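You operate a simulated robot arm through the tools that you are given. There is no shell and no other tool. Be economical: measure what you need, move in short steps, check, and stop when the job is done.

You run a simulated robot arm. Do the job below in one go: nothing can be reset, and whatever is moved stays where it is left.

Task
Put things in order on the top of the side table. At the end: the beige sponge dauber stands on top of the cream soap; the blue soda pack from the top of the side table stands where the red polish pad stood; the red polish pad stands where the orange sponge stood; the orange sponge is in the white drip tray; whatever was shut is shut again. Leave all else as you found it, and nothing knocked over.

It is judged by the outcome, as a careful person would: the job done as asked, and still so three seconds after it is handed in. It fails if anything else is knocked over, pushed out of place, dropped, spilled or broken.

Robot
A 6-joint arm with a two-finger parallel gripper, fixed in place. Base frame: the origin is at the foot of the arm, x ahead of it, y to its left, z up; the work surface is at about z = 780. Readings come in mm, rad, newtons and seconds.
With the tool pointing down near the work surface it reaches from about 240 to 640 mm from the base axis. Its first joint turns from -1.152 to 1.152 rad. Payload 2.7 kg.
Tool frame: the origin (TCP) lies between the finger pads and is the grasp point; the fingertips stand 23 mm ahead of it; z points along the fingers, y is the line along which they close. The gripper opens to 94 mm. The fingers are 38 mm wide and 10 mm thick; the gripper's body (54 by 96 mm) begins 39 mm behind the TCP.
Orientation is that of the tool frame in the base frame, as [roll, pitch, yaw] about the fixed x, y, z axes, in that order (R = Rz(yaw) Ry(pitch) Rx(roll)). With the fingers straight down and closing along the base's y, the tool's x points along the base's -x, its y along +y and its z along -z.

Tools
- The arm moves only by the tool nudge_tool. Its argument "plan" is a list of rows, each a list of 2 entries, a list of its own where there are three numbers: the shift along the tool's x, y, z in mm, then the turn, a rotation vector about the tool's x, y, z in rad. In form: [[[x, y, z], [rx, ry, rz]], ...]. A call has 1 to 20 rows; each row shifts and turns the commanded pose from where the row before left it, along the tool's axes as they then stand. "fingers" is the finger opening in mm, from 0 to 94, set as the call begins (left out, the last holds). Rows are played at 5 a second. More than 50 mm and 0.15 rad between two rows, or a gripper value outside its range, and nothing of the call is played. A pose out of reach is approached as far as the arm can. The call stops where the force on the tool passes 40 N (or 10 N more than at its start, if that is more) or the arm is blocked; 0.2 s more then pass. Each finger travels about 45 mm/s and halts on what it meets, pressing with about 23 N; the grip force reading is that of the motor and also rises with nothing between the fingers. The clock runs only during rows and for 0.2 s after the last one: add rows that do not move to give the fingers time. It gives the time, the measured TCP pose, the force on the tool (base axes), the opening and the grip force at its end, in the units of the frame above (readings bear some noise), and new pictures: "views" is both (left out), scene, wrist or none.
- Cameras (640 x 400 px; columns grow to the right, rows downward): "scene" is fixed at [68.1, -436.8, 1402.1]; the picture's right is [0.71, -0.70, 0.00], its down [-0.53, -0.54, -0.65] and it looks along [0.46, 0.46, -0.76] (base axes); focal length 341 px, centre (320, 200). "wrist" rides on the gripper at [-39, 0, -44] in the tool frame; the picture's right is [0.00, -1.00, 0.00], its down [0.97, 0.00, -0.24] and it looks along [0.24, 0.00, 0.97] (tool axes); focal length 218 px, centre (320, 200).
- locate(camera, pixels): for up to 12 pixels [column, row] of the newest picture of that camera ("zoom" is the newest enlarged one), the place [x, y, z] in the base frame of the surface seen there, good to about 2 mm, but the place of the scene camera against the robot may be out by one fixed shift of up to 25 mm in any direction. No time passes.
- close_up(camera, box): a new picture of the part [left, top, right, bottom] of that camera's present view, enlarged. No time passes.
- hand_in(): hands the job in; it is judged then, once.

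Keep the steps short. Do not move on a guess: measure, check each grasp and each placing, and mend mistakes. In all there are 80 turns and 120 pictures (those below and enlarged ones count). Leave the gripper open and the arm clear of the work at the hand-in unless told otherwise, and finish with a single line.

The tools are called after "Emit:" as name(argument=value, ...) on one line, values as JSON. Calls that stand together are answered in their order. nudge_tool: Moves the arm, as the interface text tells. Its arguments: {"type":"object","properties":{"plan":{"type":"array"},"fingers":{"type":"number"},"views":{"type":"string","enum":["both","scene","wrist","none"]}},"required":["plan"]} The other tools are called the same way: locate (camera, pixels) gives the place of the surface under pixels of a picture; close_up (camera, box) takes an enlarged picture of a part of a camera's view; hand_in () hands the job in.

At the start:

```text
time_s: 0.0
position: [348.9, -156.5, 1086.7]
tcp_rot: [-3.14, 0.001, 3.141]
force: [0.1, 0.0, -0.2]
grip_width: 94.0
grasp_force: 0.0
```

scene: 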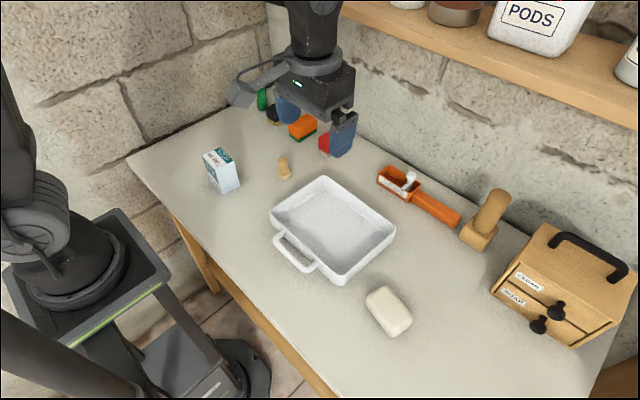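
wrist: 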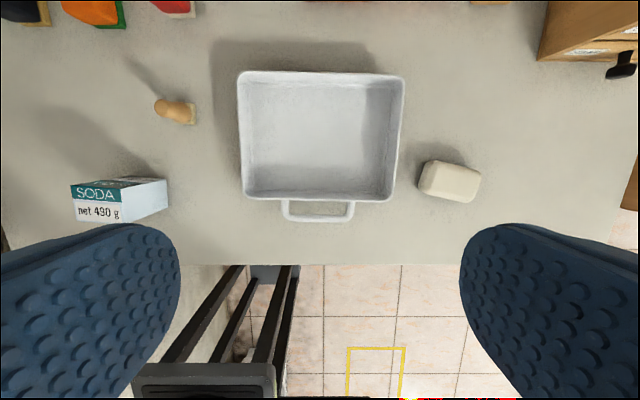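

I'll look closer at the objects at the back left and at the table objects.

Emit:
close_up(camera="scene", box=[190, 70, 370, 200])

Emit:
close_up(camera="wrist", box=[0, 0, 240, 150])

Emit:
close_up(camera="scene", box=[360, 150, 640, 350])

```text
3.08 times, centred on (280, 135) of scene
```

zoom: 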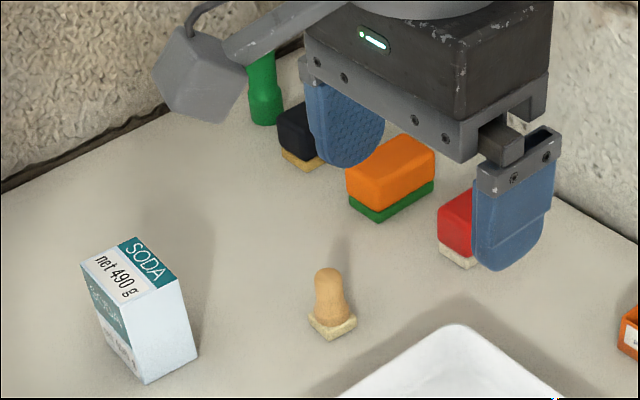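

```text
2.67 times, centred on (120, 75) of wrist
```

zoom: 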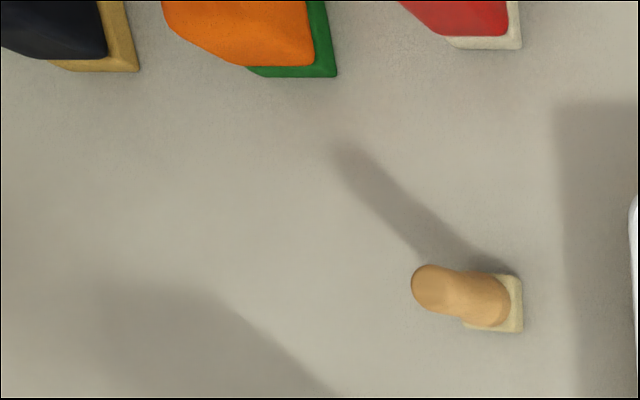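

```text
2.00 times, centred on (500, 250) of scene
```

zoom: 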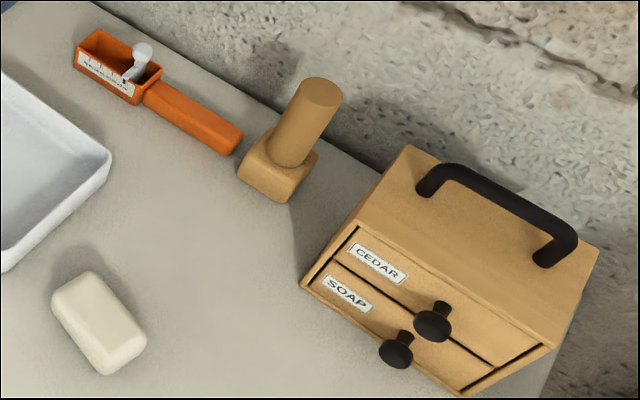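

Now measuring points with the wrist camera, and the same ones with the scene camera, to find the scene shift.

Emit:
locate(camera="wrist", pixels=[[165, 105], [193, 122], [75, 188], [122, 220], [167, 207], [165, 180], [242, 74], [402, 78], [394, 200], [320, 140], [450, 175], [200, 150]])

Emit:
locate(camera="scene", pixels=[[284, 160], [302, 132], [325, 140], [325, 178], [395, 234], [342, 284], [272, 212], [388, 305], [240, 220], [222, 160], [330, 230], [272, 113]])

```text
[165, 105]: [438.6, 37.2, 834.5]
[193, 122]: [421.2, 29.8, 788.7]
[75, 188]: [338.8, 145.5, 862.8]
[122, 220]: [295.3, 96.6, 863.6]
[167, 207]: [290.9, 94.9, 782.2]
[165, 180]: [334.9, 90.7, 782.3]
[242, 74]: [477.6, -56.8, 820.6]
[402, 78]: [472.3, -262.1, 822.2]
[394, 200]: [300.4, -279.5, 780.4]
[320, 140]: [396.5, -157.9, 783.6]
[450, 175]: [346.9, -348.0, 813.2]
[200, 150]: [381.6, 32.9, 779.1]
```

```text
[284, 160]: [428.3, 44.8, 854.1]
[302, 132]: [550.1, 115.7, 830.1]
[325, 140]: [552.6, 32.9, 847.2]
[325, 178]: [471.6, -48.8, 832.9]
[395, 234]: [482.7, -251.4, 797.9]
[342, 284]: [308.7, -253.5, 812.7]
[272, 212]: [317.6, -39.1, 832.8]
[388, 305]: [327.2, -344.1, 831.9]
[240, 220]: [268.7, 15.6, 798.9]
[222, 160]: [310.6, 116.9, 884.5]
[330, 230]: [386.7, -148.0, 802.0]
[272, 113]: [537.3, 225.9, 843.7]
```

The scene camera reads about 19 mm too high. Next I check the shelf and wall positions, then move for a better view.

Emit:
locate(camera="scene", pixels=[[345, 12], [480, 70], [620, 120], [400, 110], [480, 130], [392, 160], [265, 60], [262, 108], [540, 290], [580, 345], [500, 285], [555, 228]])

Emit:
nudge_tool(plan=[[[0, 40, 0], [0, 0, 0]], [[0, 40, 0], [0, 0, 0]], [[0, 40, 0], [0, 0, 0]], [[0, 40, 0], [0, 0, 0]], [[0, 40, 0], [0, 0, 0]], [[-40, 0, 0], [0, 0, 0]], [[-40, 0, 0], [0, 0, 0]], [[-20, 0, 0], [0, 0, 0]], [[0, 0, 0], [0, 0, 0]]])

```text
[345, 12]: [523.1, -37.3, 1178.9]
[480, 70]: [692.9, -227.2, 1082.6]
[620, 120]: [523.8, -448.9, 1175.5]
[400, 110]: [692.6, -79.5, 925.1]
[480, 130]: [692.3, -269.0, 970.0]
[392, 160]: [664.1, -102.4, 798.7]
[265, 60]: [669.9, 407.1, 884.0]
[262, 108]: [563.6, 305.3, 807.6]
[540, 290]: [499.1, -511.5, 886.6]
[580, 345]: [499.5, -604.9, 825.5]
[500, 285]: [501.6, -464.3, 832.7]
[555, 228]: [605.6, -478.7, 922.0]
```

```text
time_s: 2.0
position: [448.9, 43.1, 1086.3]
tcp_rot: [-3.14, 0.001, -3.141]
force: [-0.3, 0.0, -0.1]
grip_width: 94.1
grasp_force: 0.1
```

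scene: 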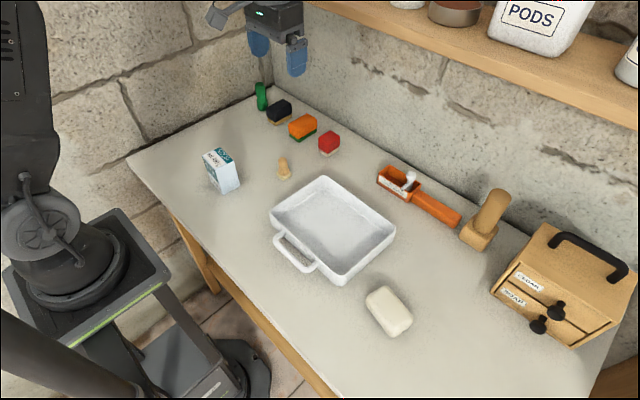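
wrist: 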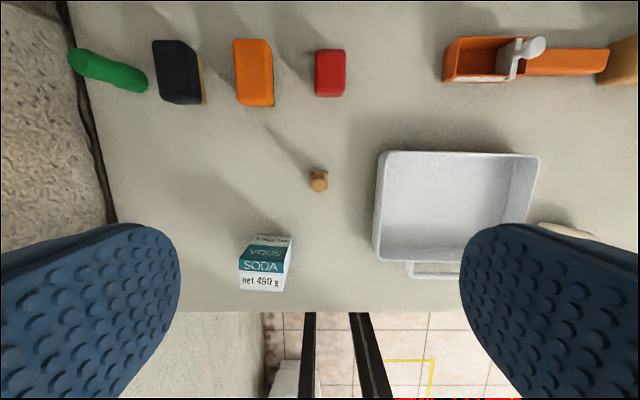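

Clear view now. Zoom in on the pads, pack and dauber.

Emit:
close_up(camera="wrist", box=[130, 20, 370, 170])

Emit:
locate(camera="wrist", pixels=[[317, 52], [344, 52], [344, 94], [317, 94], [236, 42], [268, 42], [272, 104], [240, 104], [318, 182], [273, 107], [254, 70], [330, 72]])

Emit:
locate(camera="wrist", pixels=[[256, 238], [290, 240], [281, 274], [239, 272], [281, 290], [240, 287], [311, 189], [326, 190], [326, 176], [198, 70], [120, 80], [260, 260]])

```text
2.67 times, centred on (250, 95) of wrist
```

zoom: 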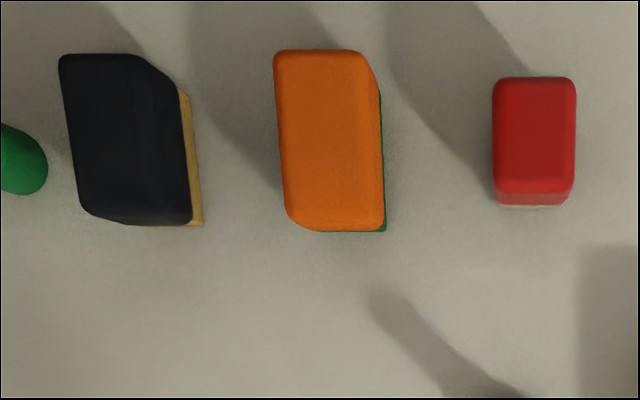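

```text
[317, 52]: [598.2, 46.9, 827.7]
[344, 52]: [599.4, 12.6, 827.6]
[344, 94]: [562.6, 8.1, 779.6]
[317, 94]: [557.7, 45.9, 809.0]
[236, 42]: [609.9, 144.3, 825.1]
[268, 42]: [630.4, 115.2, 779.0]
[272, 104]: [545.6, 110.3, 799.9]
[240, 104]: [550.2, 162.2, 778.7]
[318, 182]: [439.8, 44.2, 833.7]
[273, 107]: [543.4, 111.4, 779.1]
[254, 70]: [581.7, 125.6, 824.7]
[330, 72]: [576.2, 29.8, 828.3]
```

```text
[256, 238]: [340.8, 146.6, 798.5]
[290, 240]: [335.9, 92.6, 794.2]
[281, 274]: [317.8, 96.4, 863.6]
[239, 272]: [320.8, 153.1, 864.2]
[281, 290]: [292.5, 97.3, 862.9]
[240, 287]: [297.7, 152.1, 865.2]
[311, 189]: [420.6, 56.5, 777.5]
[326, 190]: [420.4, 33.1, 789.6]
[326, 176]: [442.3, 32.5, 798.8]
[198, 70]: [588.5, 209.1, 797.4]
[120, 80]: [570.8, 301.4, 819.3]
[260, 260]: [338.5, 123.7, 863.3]
```

Red pad centre is about (578, 29), orange sponge about (577, 128). I go above the orange sponge at z≈950 and check.

Emit:
nudge_tool(plan=[[[-32, 21, 20], [0, 0, 0]], [[-32, 21, 20], [0, 0, 0]], [[-32, 21, 20], [0, 0, 0]], [[-32, 22, 25], [0, 0, 0]], [[0, 0, 35], [0, 0, 0]], [[0, 0, 0], [0, 0, 0]]], fingers=76)

```text
time_s: 2.6
position: [496.2, 76.4, 1055.9]
tcp_rot: [-3.14, -0.015, 3.134]
force: [-55.1, -7.6, 5.8]
grip_width: 76.0
grasp_force: 0.0
stopped in row 2: the force on the tool passed its limit (the readings are from after the stop); the commanded pose is now the measured one
```

scene: 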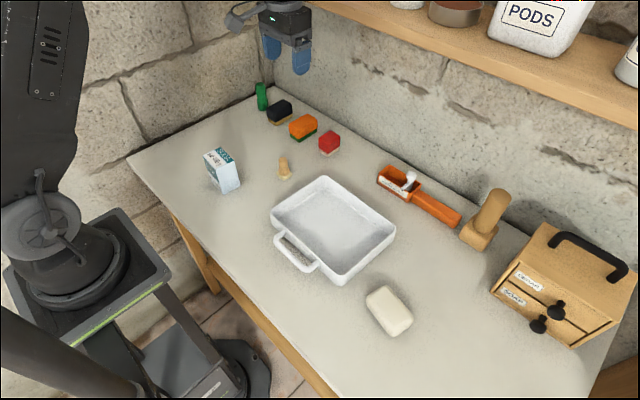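
wrist: 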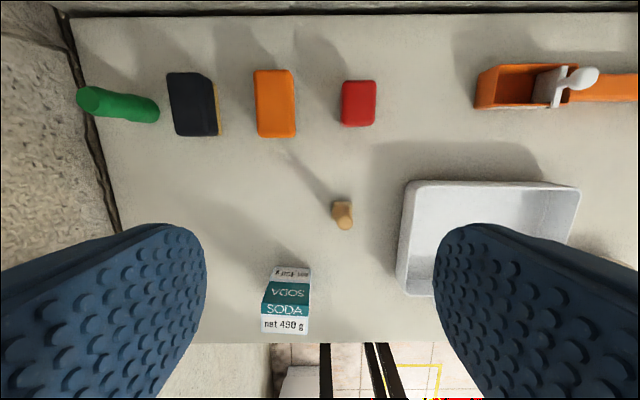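

The wrist touched the shelf's front edge. I back off, go down, and then go in under it. First, retreat and descend.

Emit:
nudge_tool(plan=[[[40, 0, 0], [0, 0, 0]], [[16, 0, 20], [0, 0, 0]], [[0, 10, 40], [0, 0, 0]], [[0, 10, 40], [0, 0, 0]], [[0, 10, 40], [0, 0, 0]], [[0, 10, 30], [0, 0, 0]], [[0, 10, 10], [0, 0, 0]], [[0, 0, 0], [0, 0, 0]]])

Emit:
close_up(camera="scene", box=[200, 0, 400, 125])

```text
time_s: 4.4
position: [442.0, 128.1, 874.6]
tcp_rot: [-3.141, -0.01, 3.135]
force: [-0.1, -0.6, 0.4]
grip_width: 76.1
grasp_force: 0.0
```

scene: 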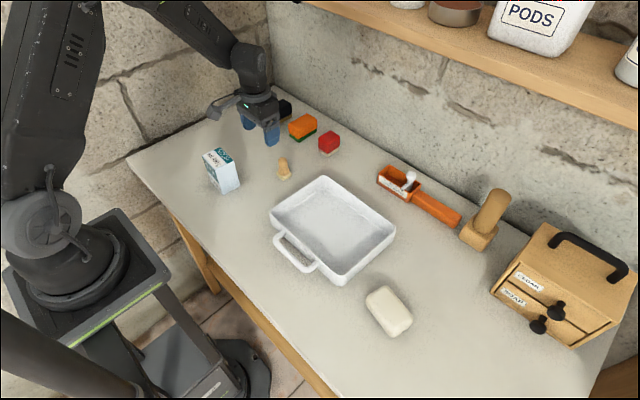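
wrist: 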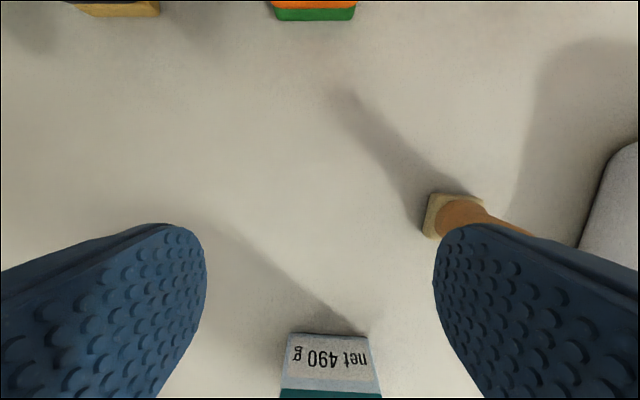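

```text
3.20 times, centred on (300, 62) of scene
```

zoom: 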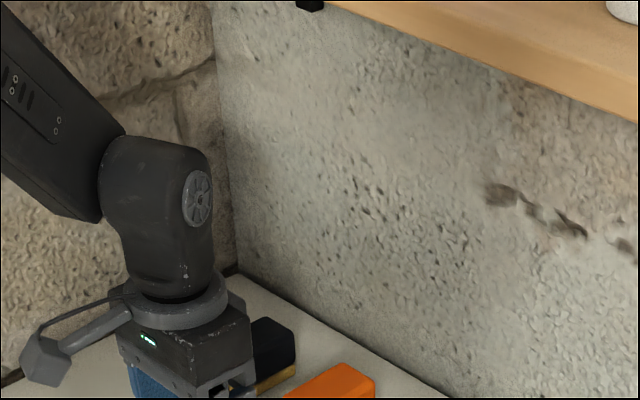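

Clear below the shelf. The fingers straddle at y 128; I go forward to x≈577 at z 872, correcting the tiny tilt.

Emit:
nudge_tool(plan=[[[0, 0, 0], [0, -0.01, -0.006]], [[-35, 0, 0], [0, 0, 0]], [[-35, 0, 0], [0, 0, 0]], [[-35, 0, 0], [0, 0, 0]], [[-30, 0, 0], [0, 0, 0]], [[0, 0, 0], [0, 0, 0]]])

```text
time_s: 5.8
position: [577.9, 125.9, 875.2]
tcp_rot: [-3.141, -0.002, 3.14]
force: [0.2, 0.1, -0.7]
grip_width: 76.1
grasp_force: 0.0
```

scene: 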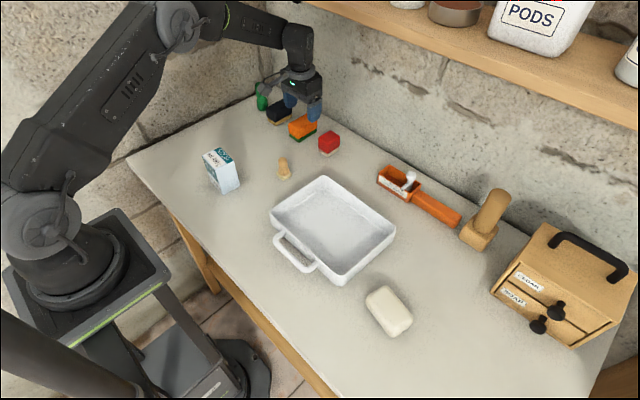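
wrist: 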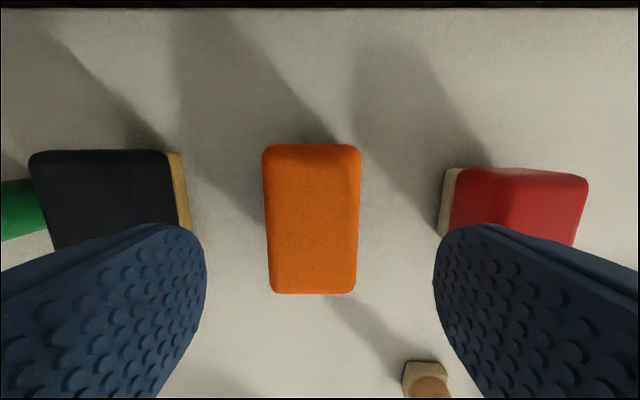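

Emit:
locate(camera="wrist", pixels=[[264, 152], [360, 152], [354, 290], [272, 290], [310, 220], [442, 230], [457, 172], [187, 225], [320, 12], [312, 147], [312, 292]])

```text
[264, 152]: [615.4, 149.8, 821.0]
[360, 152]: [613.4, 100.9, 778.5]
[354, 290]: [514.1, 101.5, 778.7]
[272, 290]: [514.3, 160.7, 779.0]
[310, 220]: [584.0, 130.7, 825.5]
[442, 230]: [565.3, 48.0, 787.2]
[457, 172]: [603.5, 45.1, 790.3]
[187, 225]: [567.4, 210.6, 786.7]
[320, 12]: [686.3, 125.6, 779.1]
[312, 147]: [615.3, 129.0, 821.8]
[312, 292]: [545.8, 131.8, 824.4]
```

Orange centre is about (580, 129.5). I shift to it and go down to z≈808.

Emit:
nudge_tool(plan=[[[-2, 3, 0], [0, 0, 0]], [[0, 0, 25], [0, 0, 0]], [[0, 0, 25], [0, 0, 0]], [[0, 0, 16], [0, 0, 0]], [[0, 0, 0], [0, 0, 0]]])

Emit:
nudge_tool(plan=[[[0, 0, 0], [0, 0, 0]], [[0, 0, 0], [0, 0, 0]], [[0, 0, 0], [0, 0, 0]], [[0, 0, 0], [0, 0, 0]]], fingers=20, views="wrist")

```text
time_s: 7.0
position: [579.9, 129.8, 809.1]
tcp_rot: [-3.141, -0.002, 3.139]
force: [0.3, 0.1, 0.8]
grip_width: 76.0
grasp_force: 0.0
```

scene: 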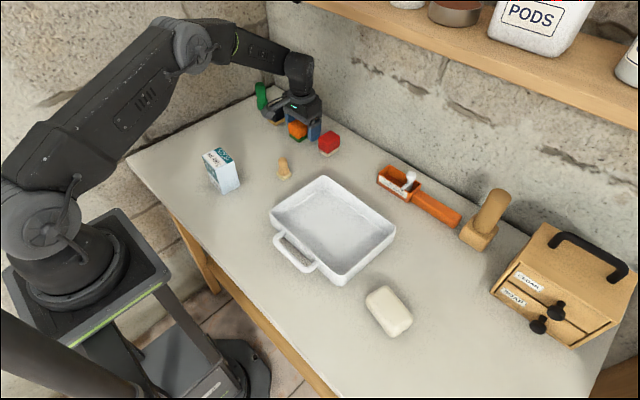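
wrist: 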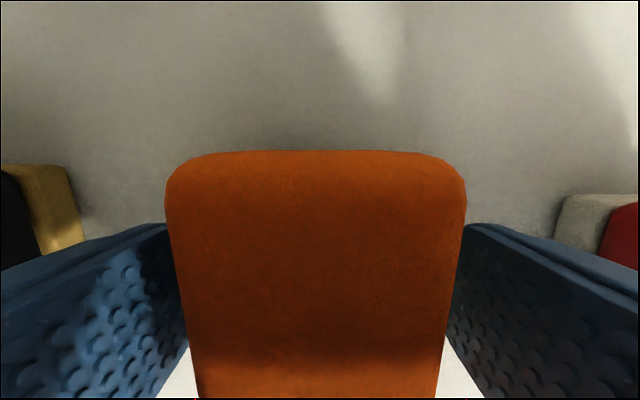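

```text
time_s: 8.0
position: [579.3, 129.9, 808.6]
tcp_rot: [-3.139, -0.001, 3.14]
force: [-0.4, -0.4, -0.2]
grip_width: 44.6
grasp_force: 22.7
```

wrist: 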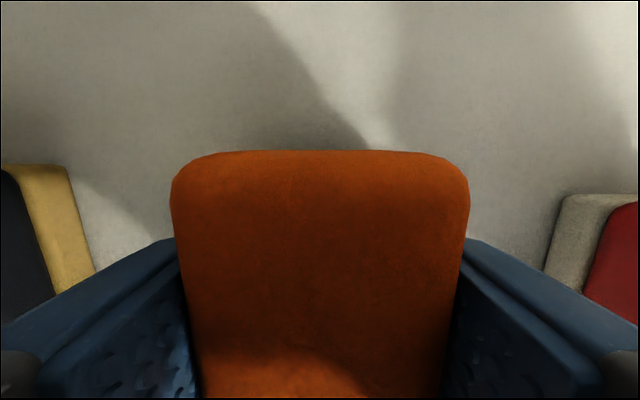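

Gripped (44.6 mm wide, 22.7 N). Lift to clear, and pull back from under the shelf.

Emit:
nudge_tool(plan=[[[0, 0, -20], [0, 0, 0]], [[0, 0, -25], [0, 0, 0]], [[0, 0, -25], [0, 0, 0]], [[35, 0, 0], [0, 0, 0]], [[35, 0, 0], [0, 0, 0]], [[35, 0, 0], [0, 0, 0]], [[35, 0, 0], [0, 0, 0]], [[25, 0, -20], [0, 0, 0]], [[20, 0, -25], [0, 0, 0]], [[0, 0, 0], [0, 0, 0]]])

```text
time_s: 10.2
position: [394.3, 130.9, 922.3]
tcp_rot: [-3.14, -0.002, 3.141]
force: [0.1, -0.5, -0.9]
grip_width: 20.2
grasp_force: 0.1
```

scene: 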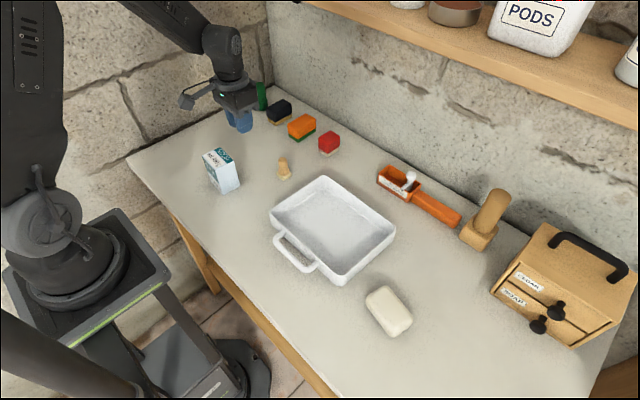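
wrist: 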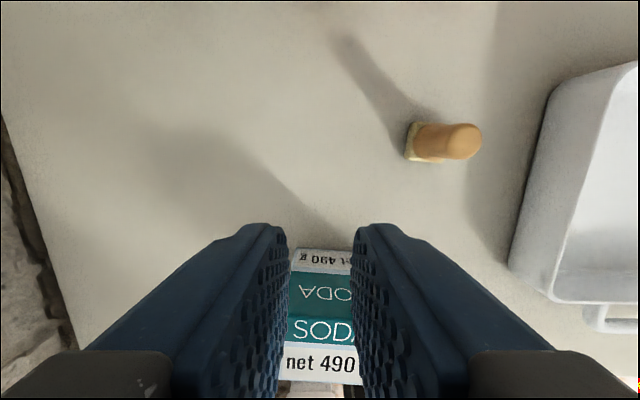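

The fingers closed to 20: the sponge slipped out while lifting. Check how it stands now.

Emit:
close_up(camera="scene", box=[230, 75, 380, 169])

Emit:
locate(camera="scene", pixels=[[302, 126], [302, 142], [288, 126], [330, 141]])

```text
4.26 times, centred on (305, 122) of scene
```

zoom: 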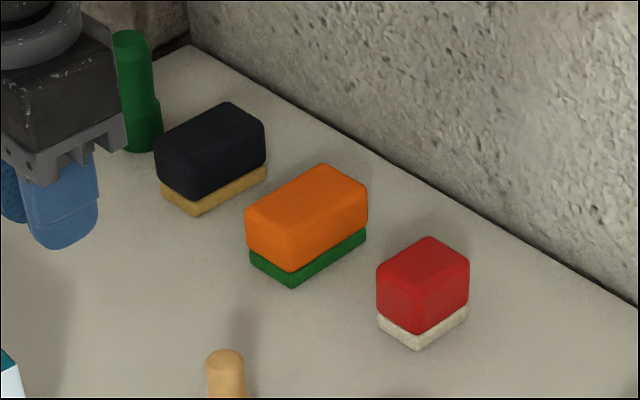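

```text
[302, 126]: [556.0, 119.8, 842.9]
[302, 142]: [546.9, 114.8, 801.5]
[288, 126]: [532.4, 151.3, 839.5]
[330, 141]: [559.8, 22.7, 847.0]
```

It stands upright in its place. I retry with more closing time, a fuller close command and a slow lift.

Emit:
nudge_tool(plan=[[[-20, 0, 25], [0, 0, 0]], [[-25, 0, 22], [0, 0, 0]], [[-35, 0, 0], [0, 0, 0]], [[-35, 0, 0], [0, 0, 0]], [[-35, 0, 0], [0, 0, 0]], [[-35, -1, 0], [0, 0, 0]], [[0, 0, 0], [0, 0, 0]]], fingers=76, views="wrist")

```text
time_s: 11.8
position: [580.5, 128.5, 877.1]
tcp_rot: [-3.139, -0.001, -3.14]
force: [0.6, 0.3, 0.5]
grip_width: 76.0
grasp_force: 0.0
```

wrist: 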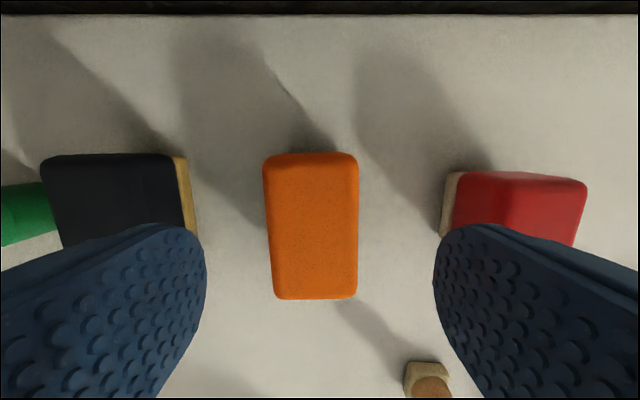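

Sponge unmoved. Down to z≈807, then close fully.

Emit:
nudge_tool(plan=[[[-1, 1, 25], [0, 0, 0]], [[0, 0, 25], [0, 0, 0]], [[0, 0, 20], [0, 0, 0]], [[0, 0, 0], [0, 0, 0]]], views="none")

Emit:
nudge_tool(plan=[[[0, 0, 0], [0, 0, 0]], [[0, 0, 0], [0, 0, 0]], [[0, 0, 0], [0, 0, 0]], [[0, 0, 0], [0, 0, 0]], [[0, 0, 0], [0, 0, 0]], [[0, 0, 0], [0, 0, 0]], [[0, 0, 0], [0, 0, 0]]], fingers=0, views="none")

Emit:
nudge_tool(plan=[[[0, 0, -3], [0, 0, 0]], [[0, 0, -3], [0, 0, 0]], [[0, 0, -3], [0, 0, 0]], [[0, 0, -3], [0, 0, 0]]], views="wrist")

```text
time_s: 12.8
position: [579.6, 129.4, 805.9]
tcp_rot: [-3.141, -0.002, 3.139]
force: [-0.4, -0.3, 0.7]
grip_width: 76.0
grasp_force: 0.2
```

```text
time_s: 14.4
position: [579.9, 130.5, 805.3]
tcp_rot: [-3.14, -0.002, 3.14]
force: [0.0, -0.9, 0.2]
grip_width: 44.7
grasp_force: 23.6
```

```text
time_s: 15.4
position: [580.6, 129.6, 817.7]
tcp_rot: [-3.139, -0.001, 3.14]
force: [0.0, -0.2, 0.0]
grip_width: 45.0
grasp_force: 22.9
```

wrist: 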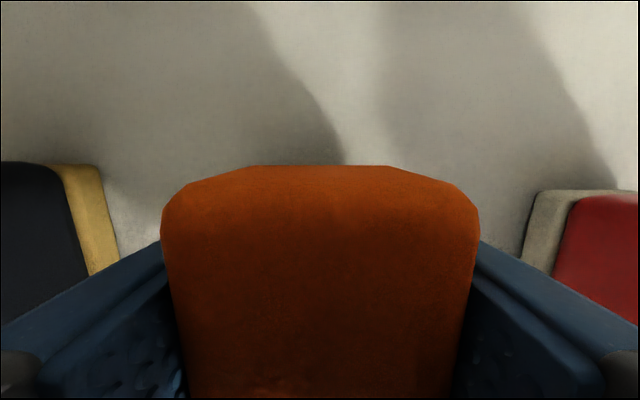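

It looks lifted. Continue slowly and check.

Emit:
nudge_tool(plan=[[[0, 0, -3], [0, 0, 0]], [[0, 0, -4], [0, 0, 0]], [[0, 0, -4], [0, 0, 0]], [[0, 0, -4], [0, 0, 0]], [[0, 0, -4], [0, 0, 0]], [[0, 0, 0], [0, 0, 0]]])

Emit:
close_up(camera="scene", box=[230, 75, 380, 169])

```text
time_s: 16.8
position: [579.4, 130.9, 836.5]
tcp_rot: [-3.14, -0.001, 3.14]
force: [-0.1, -0.5, 0.0]
grip_width: 44.3
grasp_force: 23.1
```

scene: 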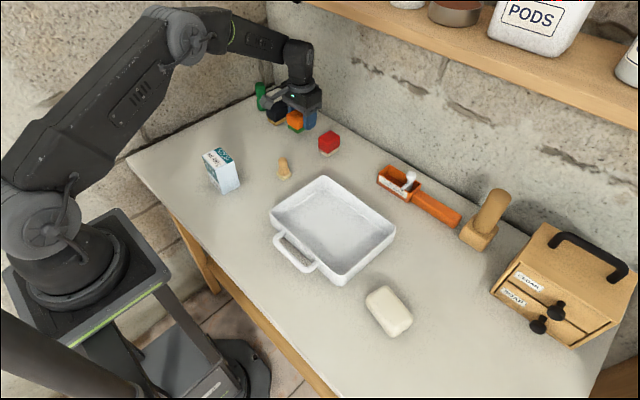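
wrist: 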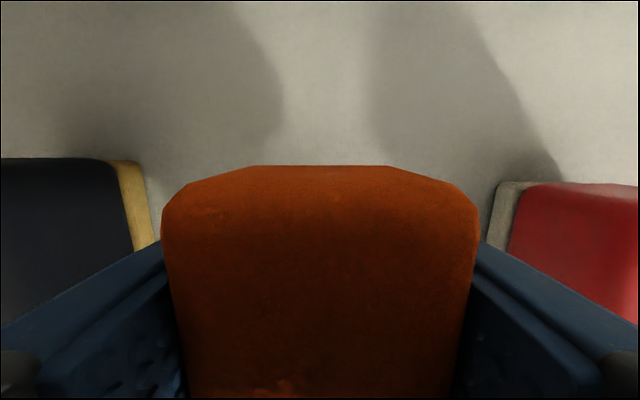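

```text
4.26 times, centred on (305, 122) of scene
```

zoom: 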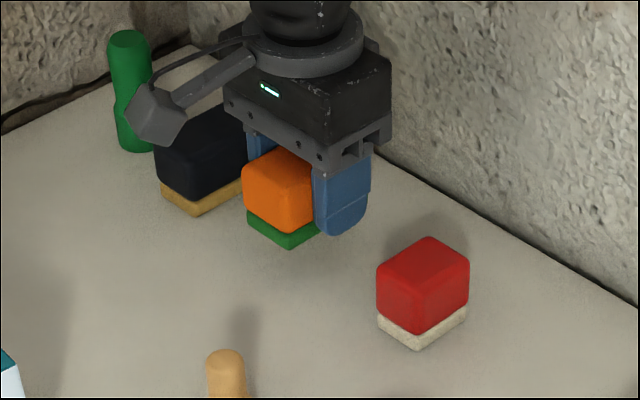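

Held and lifted. Continue gently up and back.

Emit:
nudge_tool(plan=[[[0, 0, -4], [0, 0, 0]], [[0, 0, -6], [0, 0, 0]], [[0, 0, -6], [0, 0, 0]], [[0, 0, -6], [0, 0, 0]], [[0, 0, -6], [0, 0, 0]], [[0, 0, -5], [0, 0, 0]], [[5, 0, -2], [0, 0, 0]], [[10, 0, 0], [0, 0, 0]], [[14, 0, 0], [0, 0, 0]], [[14, 0, 0], [0, 0, 0]], [[14, 0, 0], [0, 0, 0]], [[14, 0, 0], [0, 0, 0]], [[14, 0, 0], [0, 0, 0]], [[14, 0, -4], [0, 0, 0]], [[14, 0, -8], [0, 0, 0]], [[14, 0, -8], [0, 0, 0]], [[14, 0, -8], [0, 0, 0]], [[12, 0, -8], [0, 0, 0]], [[8, 0, -4], [0, 0, 0]], [[3, 0, 0], [0, 0, 0]]], views="wrist")

```text
time_s: 21.0
position: [416.4, 129.4, 912.7]
tcp_rot: [-3.139, -0.001, 3.14]
force: [0.0, 0.4, -0.1]
grip_width: 44.2
grasp_force: 23.0
```

wrist: 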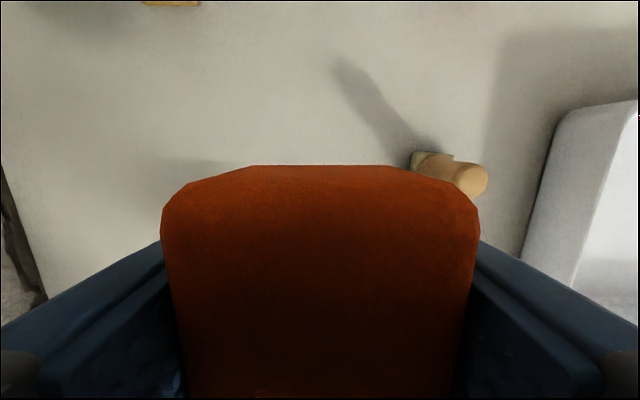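

Good hold. Travel to over the tray centre (395, -158).

Emit:
nudge_tool(plan=[[[1, -5, 0], [0, 0, 0]], [[1, -10, 0], [0, 0, 0]], [[1, -15, 0], [0, 0, 0]], [[1, -17, 0], [0, 0, 0]], [[1, -17, 0], [0, 0, 0]], [[1, -17, 0], [0, 0, 0]], [[1, -17, 0], [0, 0, 0]], [[1, -17, 0], [0, 0, 0]], [[1, -17, 0], [0, 0, 0]], [[1, -17, 0], [0, 0, 0]], [[1, -17, 0], [0, 0, 0]], [[1, -17, 0], [0, 0, 0]], [[1, -17, 0], [0, 0, 0]], [[1, -17, 0], [0, 0, 0]], [[1, -17, 0], [0, 0, 0]], [[1, -17, 0], [0, 0, 0]], [[1, -17, 0], [0, 0, 0]], [[1, -12, 0], [0, 0, 0]], [[1, -7, 0], [0, 0, 0]], [[1, -2, 0], [0, 0, 0]]])

```text
time_s: 25.2
position: [396.0, -158.8, 913.3]
tcp_rot: [-3.139, -0.001, -3.141]
force: [0.0, -0.9, -0.2]
grip_width: 44.6
grasp_force: 23.3
```

scene: 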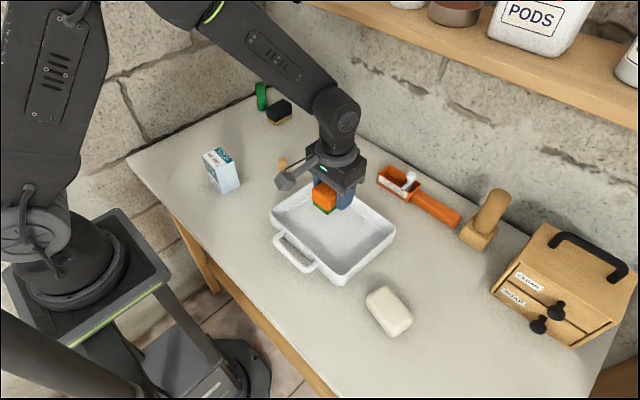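
wrist: 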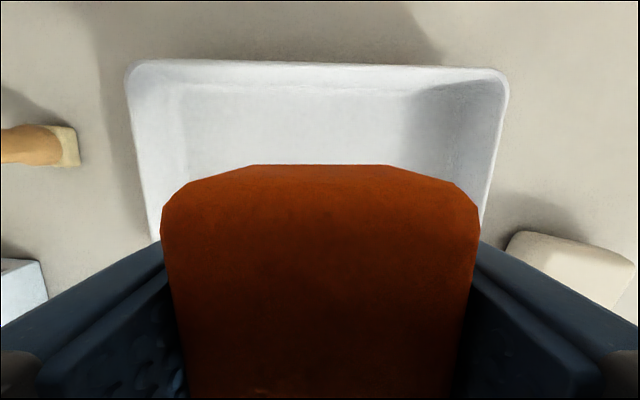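

Lower into the tray, target z≈811.

Emit:
nudge_tool(plan=[[[0, 0, 5], [0, 0, 0]], [[0, 0, 10], [0, 0, 0]], [[0, 0, 15], [0, 0, 0]], [[0, 0, 15], [0, 0, 0]], [[0, 0, 15], [0, 0, 0]], [[0, 0, 14], [0, 0, 0]], [[0, 0, 10], [0, 0, 0]], [[0, 0, 7], [0, 0, 0]], [[0, 0, 5], [0, 0, 0]], [[0, 0, 3], [0, 0, 0]], [[0, 0, 2], [0, 0, 0]], [[0, 0, 1], [0, 0, 0]], [[0, 0, 0], [0, 0, 0]]])

```text
time_s: 28.0
position: [395.7, -160.0, 811.0]
tcp_rot: [-3.14, -0.002, 3.14]
force: [0.1, -0.5, -0.9]
grip_width: 44.6
grasp_force: 22.6
```

scene: 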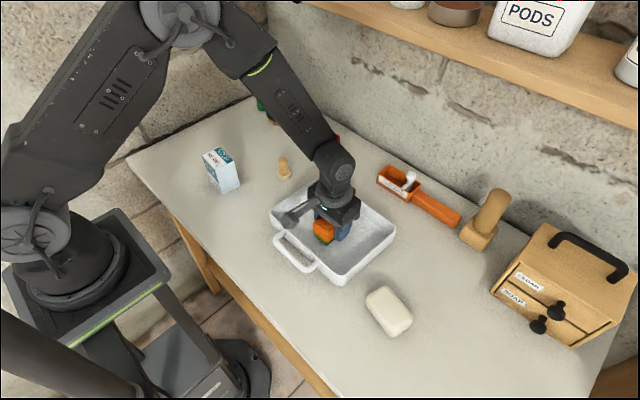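
wrist: 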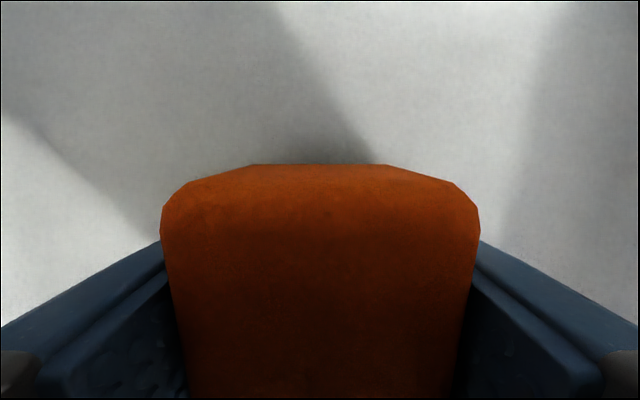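

Nearly touching. Ease down 1 mm, then release and rise.

Emit:
nudge_tool(plan=[[[0, 0, 1], [0, 0, 0]], [[0, 0, 0], [0, 0, 0]]], views="none")

Emit:
nudge_tool(plan=[[[0, 0, 0], [0, 0, 0]], [[0, 0, 0], [0, 0, 0]], [[0, 0, 0], [0, 0, 0]], [[0, 0, -10], [0, 0, 0]], [[0, 0, -25], [0, 0, 0]], [[0, 0, -25], [0, 0, 0]], [[0, 0, -30], [0, 0, 0]], [[0, 0, -30], [0, 0, 0]], [[0, 0, 0], [0, 0, 0]]], fingers=76)

```text
time_s: 28.6
position: [395.6, -158.8, 809.3]
tcp_rot: [-3.14, -0.002, 3.14]
force: [-0.5, -0.6, -0.4]
grip_width: 44.2
grasp_force: 23.5
```

```text
time_s: 30.6
position: [396.1, -156.2, 930.1]
tcp_rot: [-3.138, -0.002, 3.138]
force: [-0.2, 0.4, -0.2]
grip_width: 76.1
grasp_force: 0.1
```

scene: 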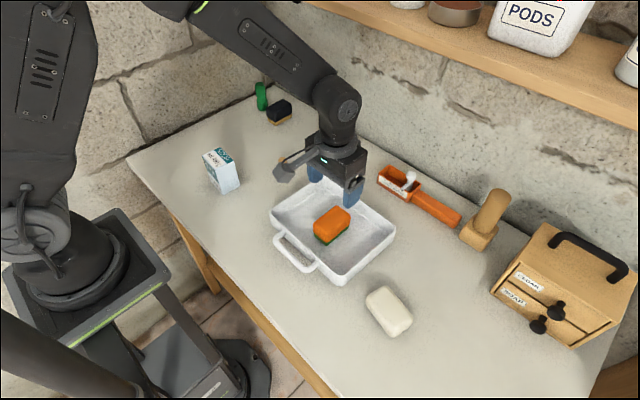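
wrist: 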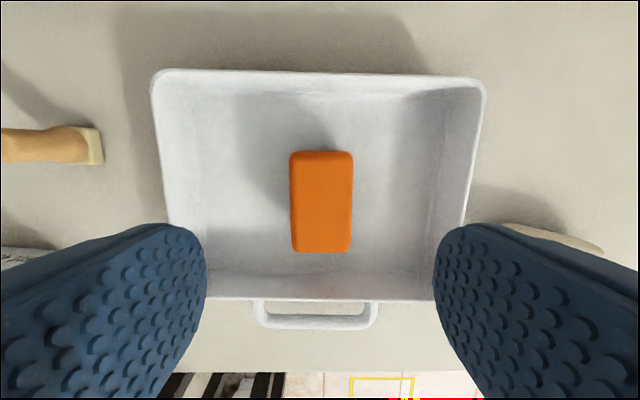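

Orange lies flat in the tray. Now to the red pad: move back over the gap, go down to z≈872, and forward to (578, 29).

Emit:
nudge_tool(plan=[[[-4, 37, 0], [0, 0, 0]], [[-10, 37, 0], [0, 0, 0]], [[-10, 37, 0], [0, 0, 0]], [[-10, 37, 0], [0, 0, 0]], [[-20, 37, 10], [0, 0, 0]], [[-20, 0, 20], [0, 0, 0]], [[-20, 0, 20], [0, 0, 0]], [[-30, 0, 5], [0, 0, 0]], [[-30, 0, 0], [0, 0, 0]], [[-28, 0, 0], [0, 0, 0]], [[0, 0, 0], [0, 0, 0]], [[0, 0, 0], [0, 0, 0]]])

```text
time_s: 33.2
position: [578.7, 26.6, 874.2]
tcp_rot: [-3.139, -0.003, 3.14]
force: [-0.1, 0.2, -0.9]
grip_width: 76.0
grasp_force: 0.0
```

scene: 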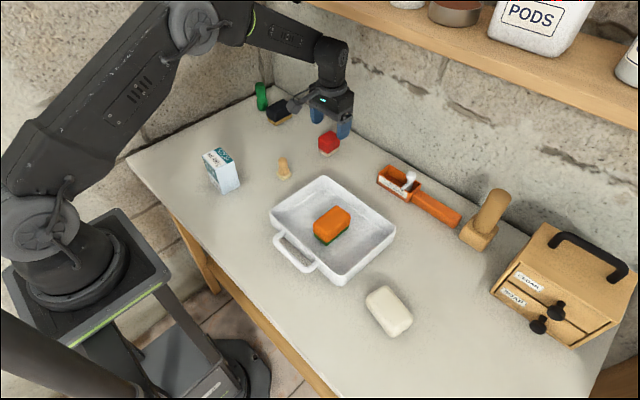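
wrist: 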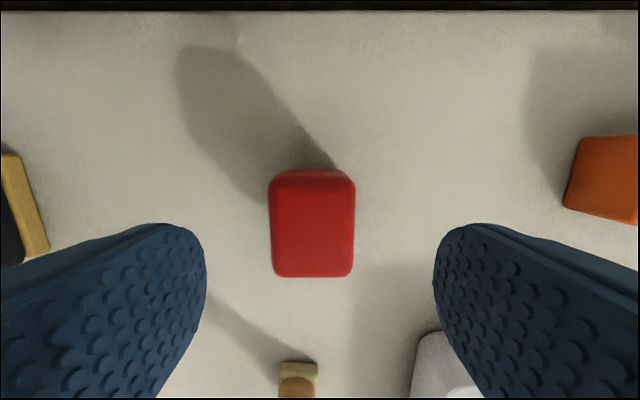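

Emit:
locate(camera="wrist", pixels=[[312, 174], [312, 188], [312, 272], [312, 276], [273, 230], [350, 230], [312, 230], [270, 190], [353, 190]])

```text
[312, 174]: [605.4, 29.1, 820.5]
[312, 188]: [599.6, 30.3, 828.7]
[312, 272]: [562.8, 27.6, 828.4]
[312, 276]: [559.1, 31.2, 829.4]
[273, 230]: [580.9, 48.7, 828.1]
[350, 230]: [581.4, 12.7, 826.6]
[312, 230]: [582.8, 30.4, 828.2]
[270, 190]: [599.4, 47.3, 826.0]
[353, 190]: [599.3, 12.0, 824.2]
```

Red pad centre is (582, 30.3), top 828. Align, go down to z≈807 and close.

Emit:
nudge_tool(plan=[[[-3, 3.5, 0], [0, 0, 0]], [[0, 0, 25], [0, 0, 0]], [[0, 0, 25], [0, 0, 0]], [[0, 0, 17], [0, 0, 0]], [[0, 0, 0], [0, 0, 0]]], views="none")

Emit:
nudge_tool(plan=[[[0, 0, 0], [0, 0, 0]], [[0, 0, 0], [0, 0, 0]], [[0, 0, 0], [0, 0, 0]], [[0, 0, 0], [0, 0, 0]], [[0, 0, 0], [0, 0, 0]], [[0, 0, 0], [0, 0, 0]], [[0, 0, 0], [0, 0, 0]]], fingers=0, views="wrist")

```text
time_s: 34.4
position: [581.4, 30.8, 807.2]
tcp_rot: [-3.139, 0.0, 3.139]
force: [0.2, 0.2, 0.5]
grip_width: 75.8
grasp_force: 0.1
```

```text
time_s: 36.0
position: [580.2, 29.6, 808.1]
tcp_rot: [-3.14, -0.001, 3.139]
force: [0.5, 0.2, -0.7]
grip_width: 39.5
grasp_force: 23.2
```

wrist: 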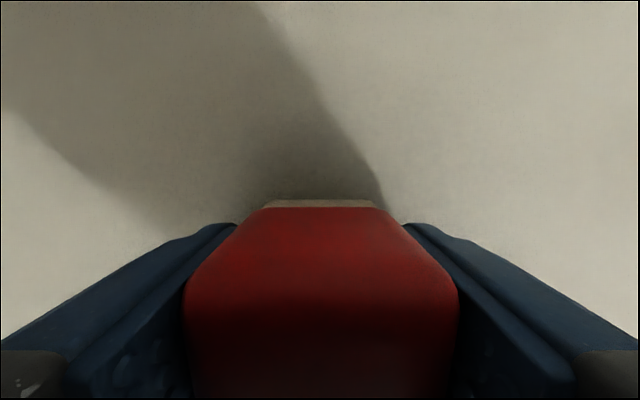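

Gripped at 39.5 mm. Lift 20 mm slowly, shift +99 in y to the orange sponge's old spot.

Emit:
nudge_tool(plan=[[[0, 0, -3], [0, 0, 0]], [[0, 0, -4], [0, 0, 0]], [[0, 0, -5], [0, 0, 0]], [[0, 0, -5], [0, 0, 0]], [[0, 0, -3], [0, 0, 0]], [[0, 4, 0], [0, 0, 0]], [[0, 8, 0], [0, 0, 0]], [[0, 12, 0], [0, 0, 0]], [[1, 14, 0], [0, 0, 0]], [[1, 14, 0], [0, 0, 0]], [[0, 14, 0], [0, 0, 0]], [[0, 13, 0], [0, 0, 0]], [[0, 10, 0], [0, 0, 0]], [[0, 7, 0], [0, 0, 0]], [[0, 3, 0], [0, 0, 0]], [[0, 0, 0], [0, 0, 0]]])

```text
time_s: 39.4
position: [578.6, 127.9, 827.1]
tcp_rot: [-3.14, -0.002, 3.141]
force: [0.1, 0.3, -1.2]
grip_width: 39.5
grasp_force: 23.3
```

scene: 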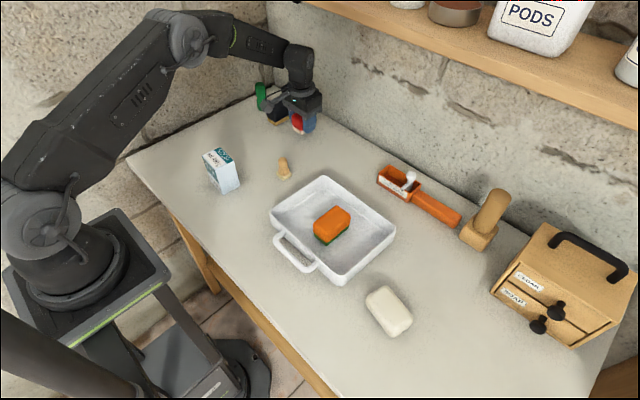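
wrist: 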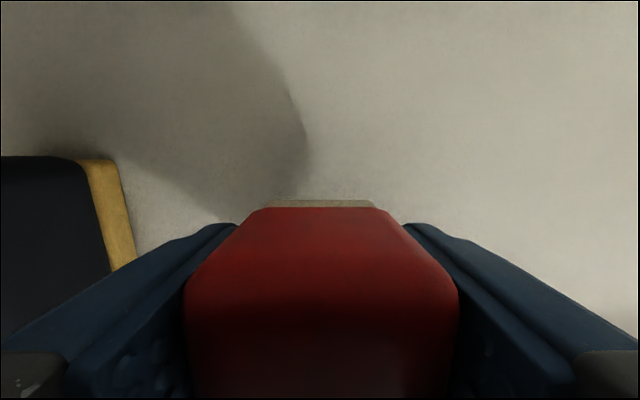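

Held. Lower 20 mm gently; then release and rise. I nudge y by +1 on the way.

Emit:
nudge_tool(plan=[[[0, 1, 4], [0, 0, 0]], [[0, 0, 6], [0, 0, 0]], [[0, 0, 5], [0, 0, 0]], [[0, 0, 3], [0, 0, 0]], [[0, 0, 1.5], [0, 0, 0]], [[0, 0, 0.5], [0, 0, 0]], [[0, 0, 0], [0, 0, 0]]], views="wrist")

Emit:
nudge_tool(plan=[[[0, 0, 0], [0, 0, 0]], [[0, 0, 0], [0, 0, 0]], [[0, 0, 0], [0, 0, 0]], [[0, 0, -10], [0, 0, 0]], [[0, 0, -25], [0, 0, 0]], [[0, 0, -30], [0, 0, 0]], [[0, 0, 0], [0, 0, 0]]], fingers=76)

```text
time_s: 41.0
position: [579.7, 129.7, 808.8]
tcp_rot: [-3.14, -0.001, 3.14]
force: [0.0, 0.1, -0.4]
grip_width: 39.6
grasp_force: 22.8
```

wrist: 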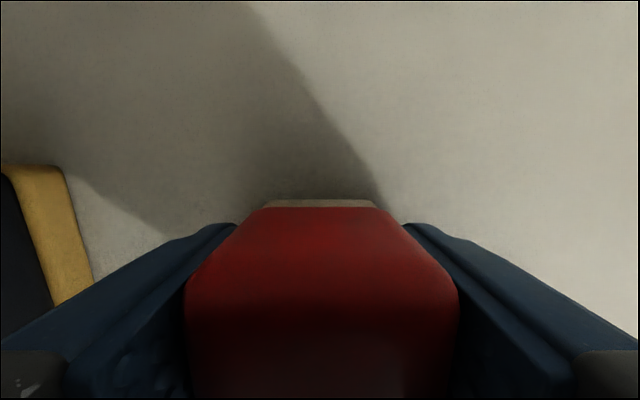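

```text
time_s: 42.6
position: [579.9, 129.4, 873.1]
tcp_rot: [-3.138, -0.002, 3.139]
force: [-0.1, 0.0, -0.1]
grip_width: 76.0
grasp_force: 0.1
```

scene: 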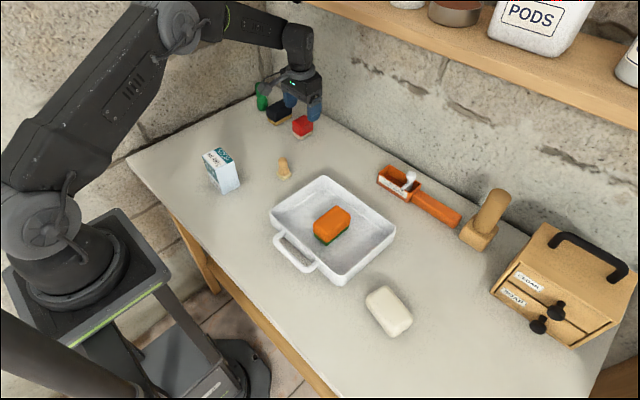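
wrist: 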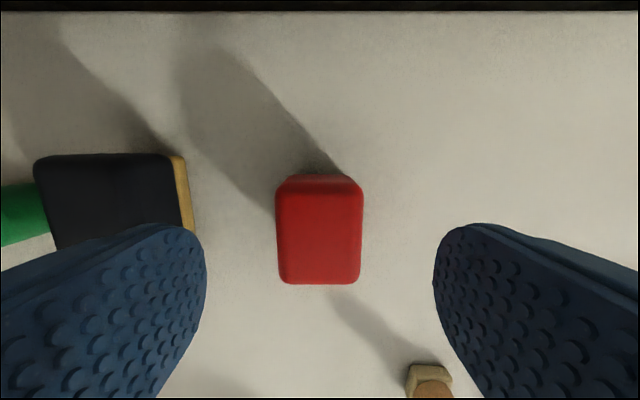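

Red pad stands at the orange's old spot. Now to above the soda pack (~(318, 124), top 864), staying high.

Emit:
nudge_tool(plan=[[[35, 0, 0], [0, 0, 0]], [[35, 0, 0], [0, 0, 0]], [[35, 0, 0], [0, 0, 0]], [[35, 0, -20], [0, 0, 0]], [[30, -1, -25], [0, 0, 0]], [[30, -1, -30], [0, 0, 0]], [[30, -1, -12], [0, 0, 0]], [[30, -1, 0], [0, 0, 0]], [[0, 0, 0], [0, 0, 0]]], fingers=88)

```text
time_s: 44.6
position: [318.4, 125.3, 958.3]
tcp_rot: [-3.14, 0.0, 3.141]
force: [-0.1, -0.3, 0.0]
grip_width: 87.9
grasp_force: 0.0
```

scene: 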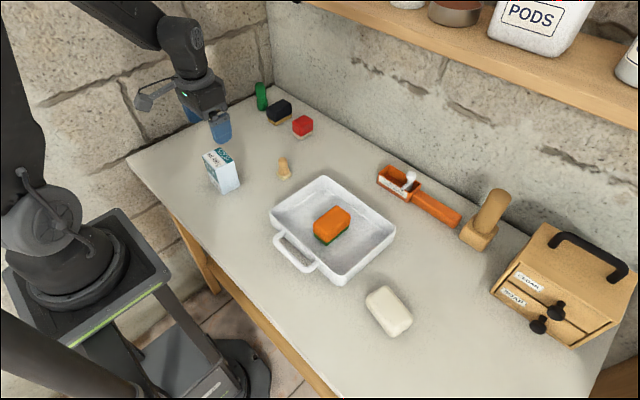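
wrist: 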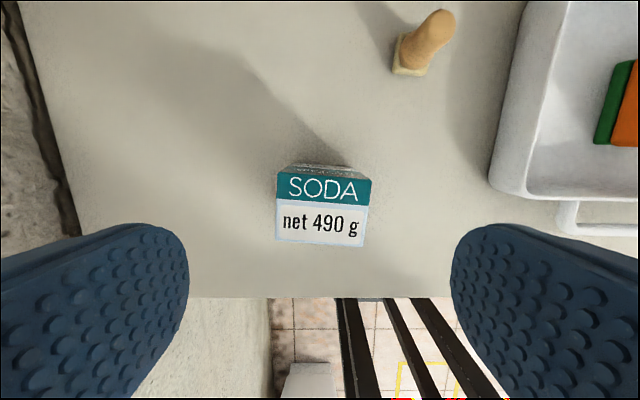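

Emit:
locate(camera="wrist", pixels=[[280, 174], [370, 181], [364, 245], [277, 237], [321, 210], [324, 178], [318, 240], [292, 165], [350, 168]])

Emit:
close_up(camera="wrist", box=[260, 150, 388, 260])

```text
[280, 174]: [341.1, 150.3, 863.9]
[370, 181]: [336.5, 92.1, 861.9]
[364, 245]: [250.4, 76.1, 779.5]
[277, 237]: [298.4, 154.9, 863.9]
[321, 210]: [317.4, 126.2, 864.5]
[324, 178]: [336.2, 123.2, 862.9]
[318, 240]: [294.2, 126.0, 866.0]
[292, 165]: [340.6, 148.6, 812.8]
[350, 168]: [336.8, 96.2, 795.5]
```

```text
3.64 times, centred on (324, 205) of wrist
```

zoom: 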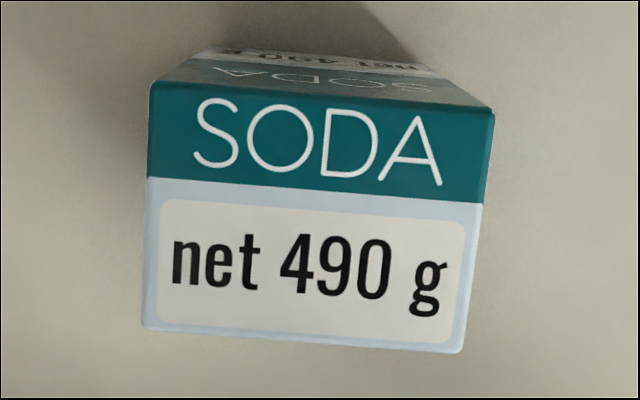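

Pack centre ≈ (317, 124), rotated about 0.076 rad clockwise. I turn the tool to match, then descend to z≈834.

Emit:
nudge_tool(plan=[[[1, -1, 0], [0, 0, 0.076]], [[0, 0, 30], [0, 0, 0]], [[0, 0, 0], [0, 0, 0]]], views="wrist")

```text
time_s: 45.4
position: [317.7, 124.7, 929.2]
tcp_rot: [-3.138, 0.0, 3.066]
force: [0.4, 0.0, 0.6]
grip_width: 88.1
grasp_force: 0.1
```

wrist: 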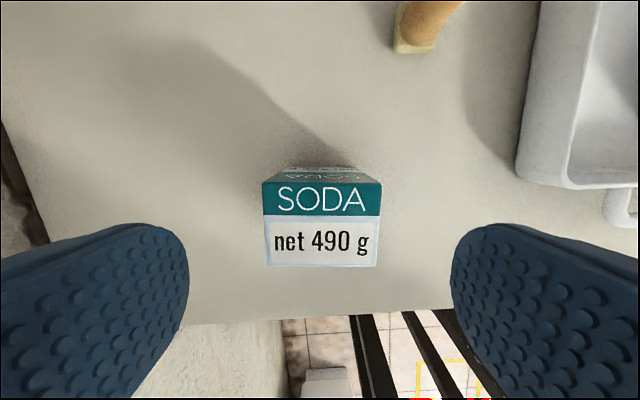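

Aligned. Descend to z≈834 and close.

Emit:
nudge_tool(plan=[[[0, 0, 25], [0, 0, 0]], [[0, 0, 25], [0, 0, 0]], [[0, 0, 25], [0, 0, 0]], [[0, 0, 20], [0, 0, 0]], [[0, 0, 0], [0, 0, 0]]], views="wrist")

Emit:
nudge_tool(plan=[[[0, 0, 0], [0, 0, 0]], [[0, 0, 0], [0, 0, 0]], [[0, 0, 0], [0, 0, 0]], [[0, 0, 0], [0, 0, 0]], [[0, 0, 0], [0, 0, 0]], [[0, 0, 0], [0, 0, 0]]], fingers=0, views="wrist")

```text
time_s: 46.6
position: [319.2, 124.7, 833.4]
tcp_rot: [-3.141, -0.001, 3.066]
force: [0.0, 0.1, -1.2]
grip_width: 87.9
grasp_force: 0.0
```

wrist: 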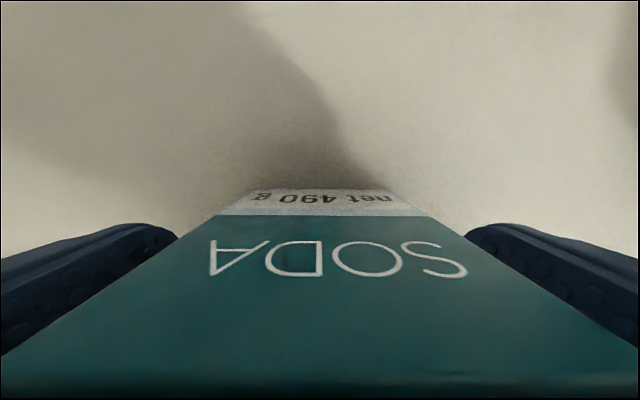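

```text
time_s: 48.0
position: [317.9, 124.1, 833.4]
tcp_rot: [-3.14, -0.003, 3.064]
force: [0.4, -1.0, -1.1]
grip_width: 62.1
grasp_force: 22.8
```

wrist: 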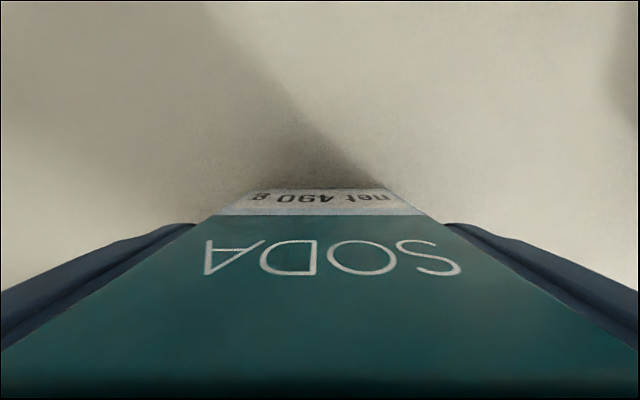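

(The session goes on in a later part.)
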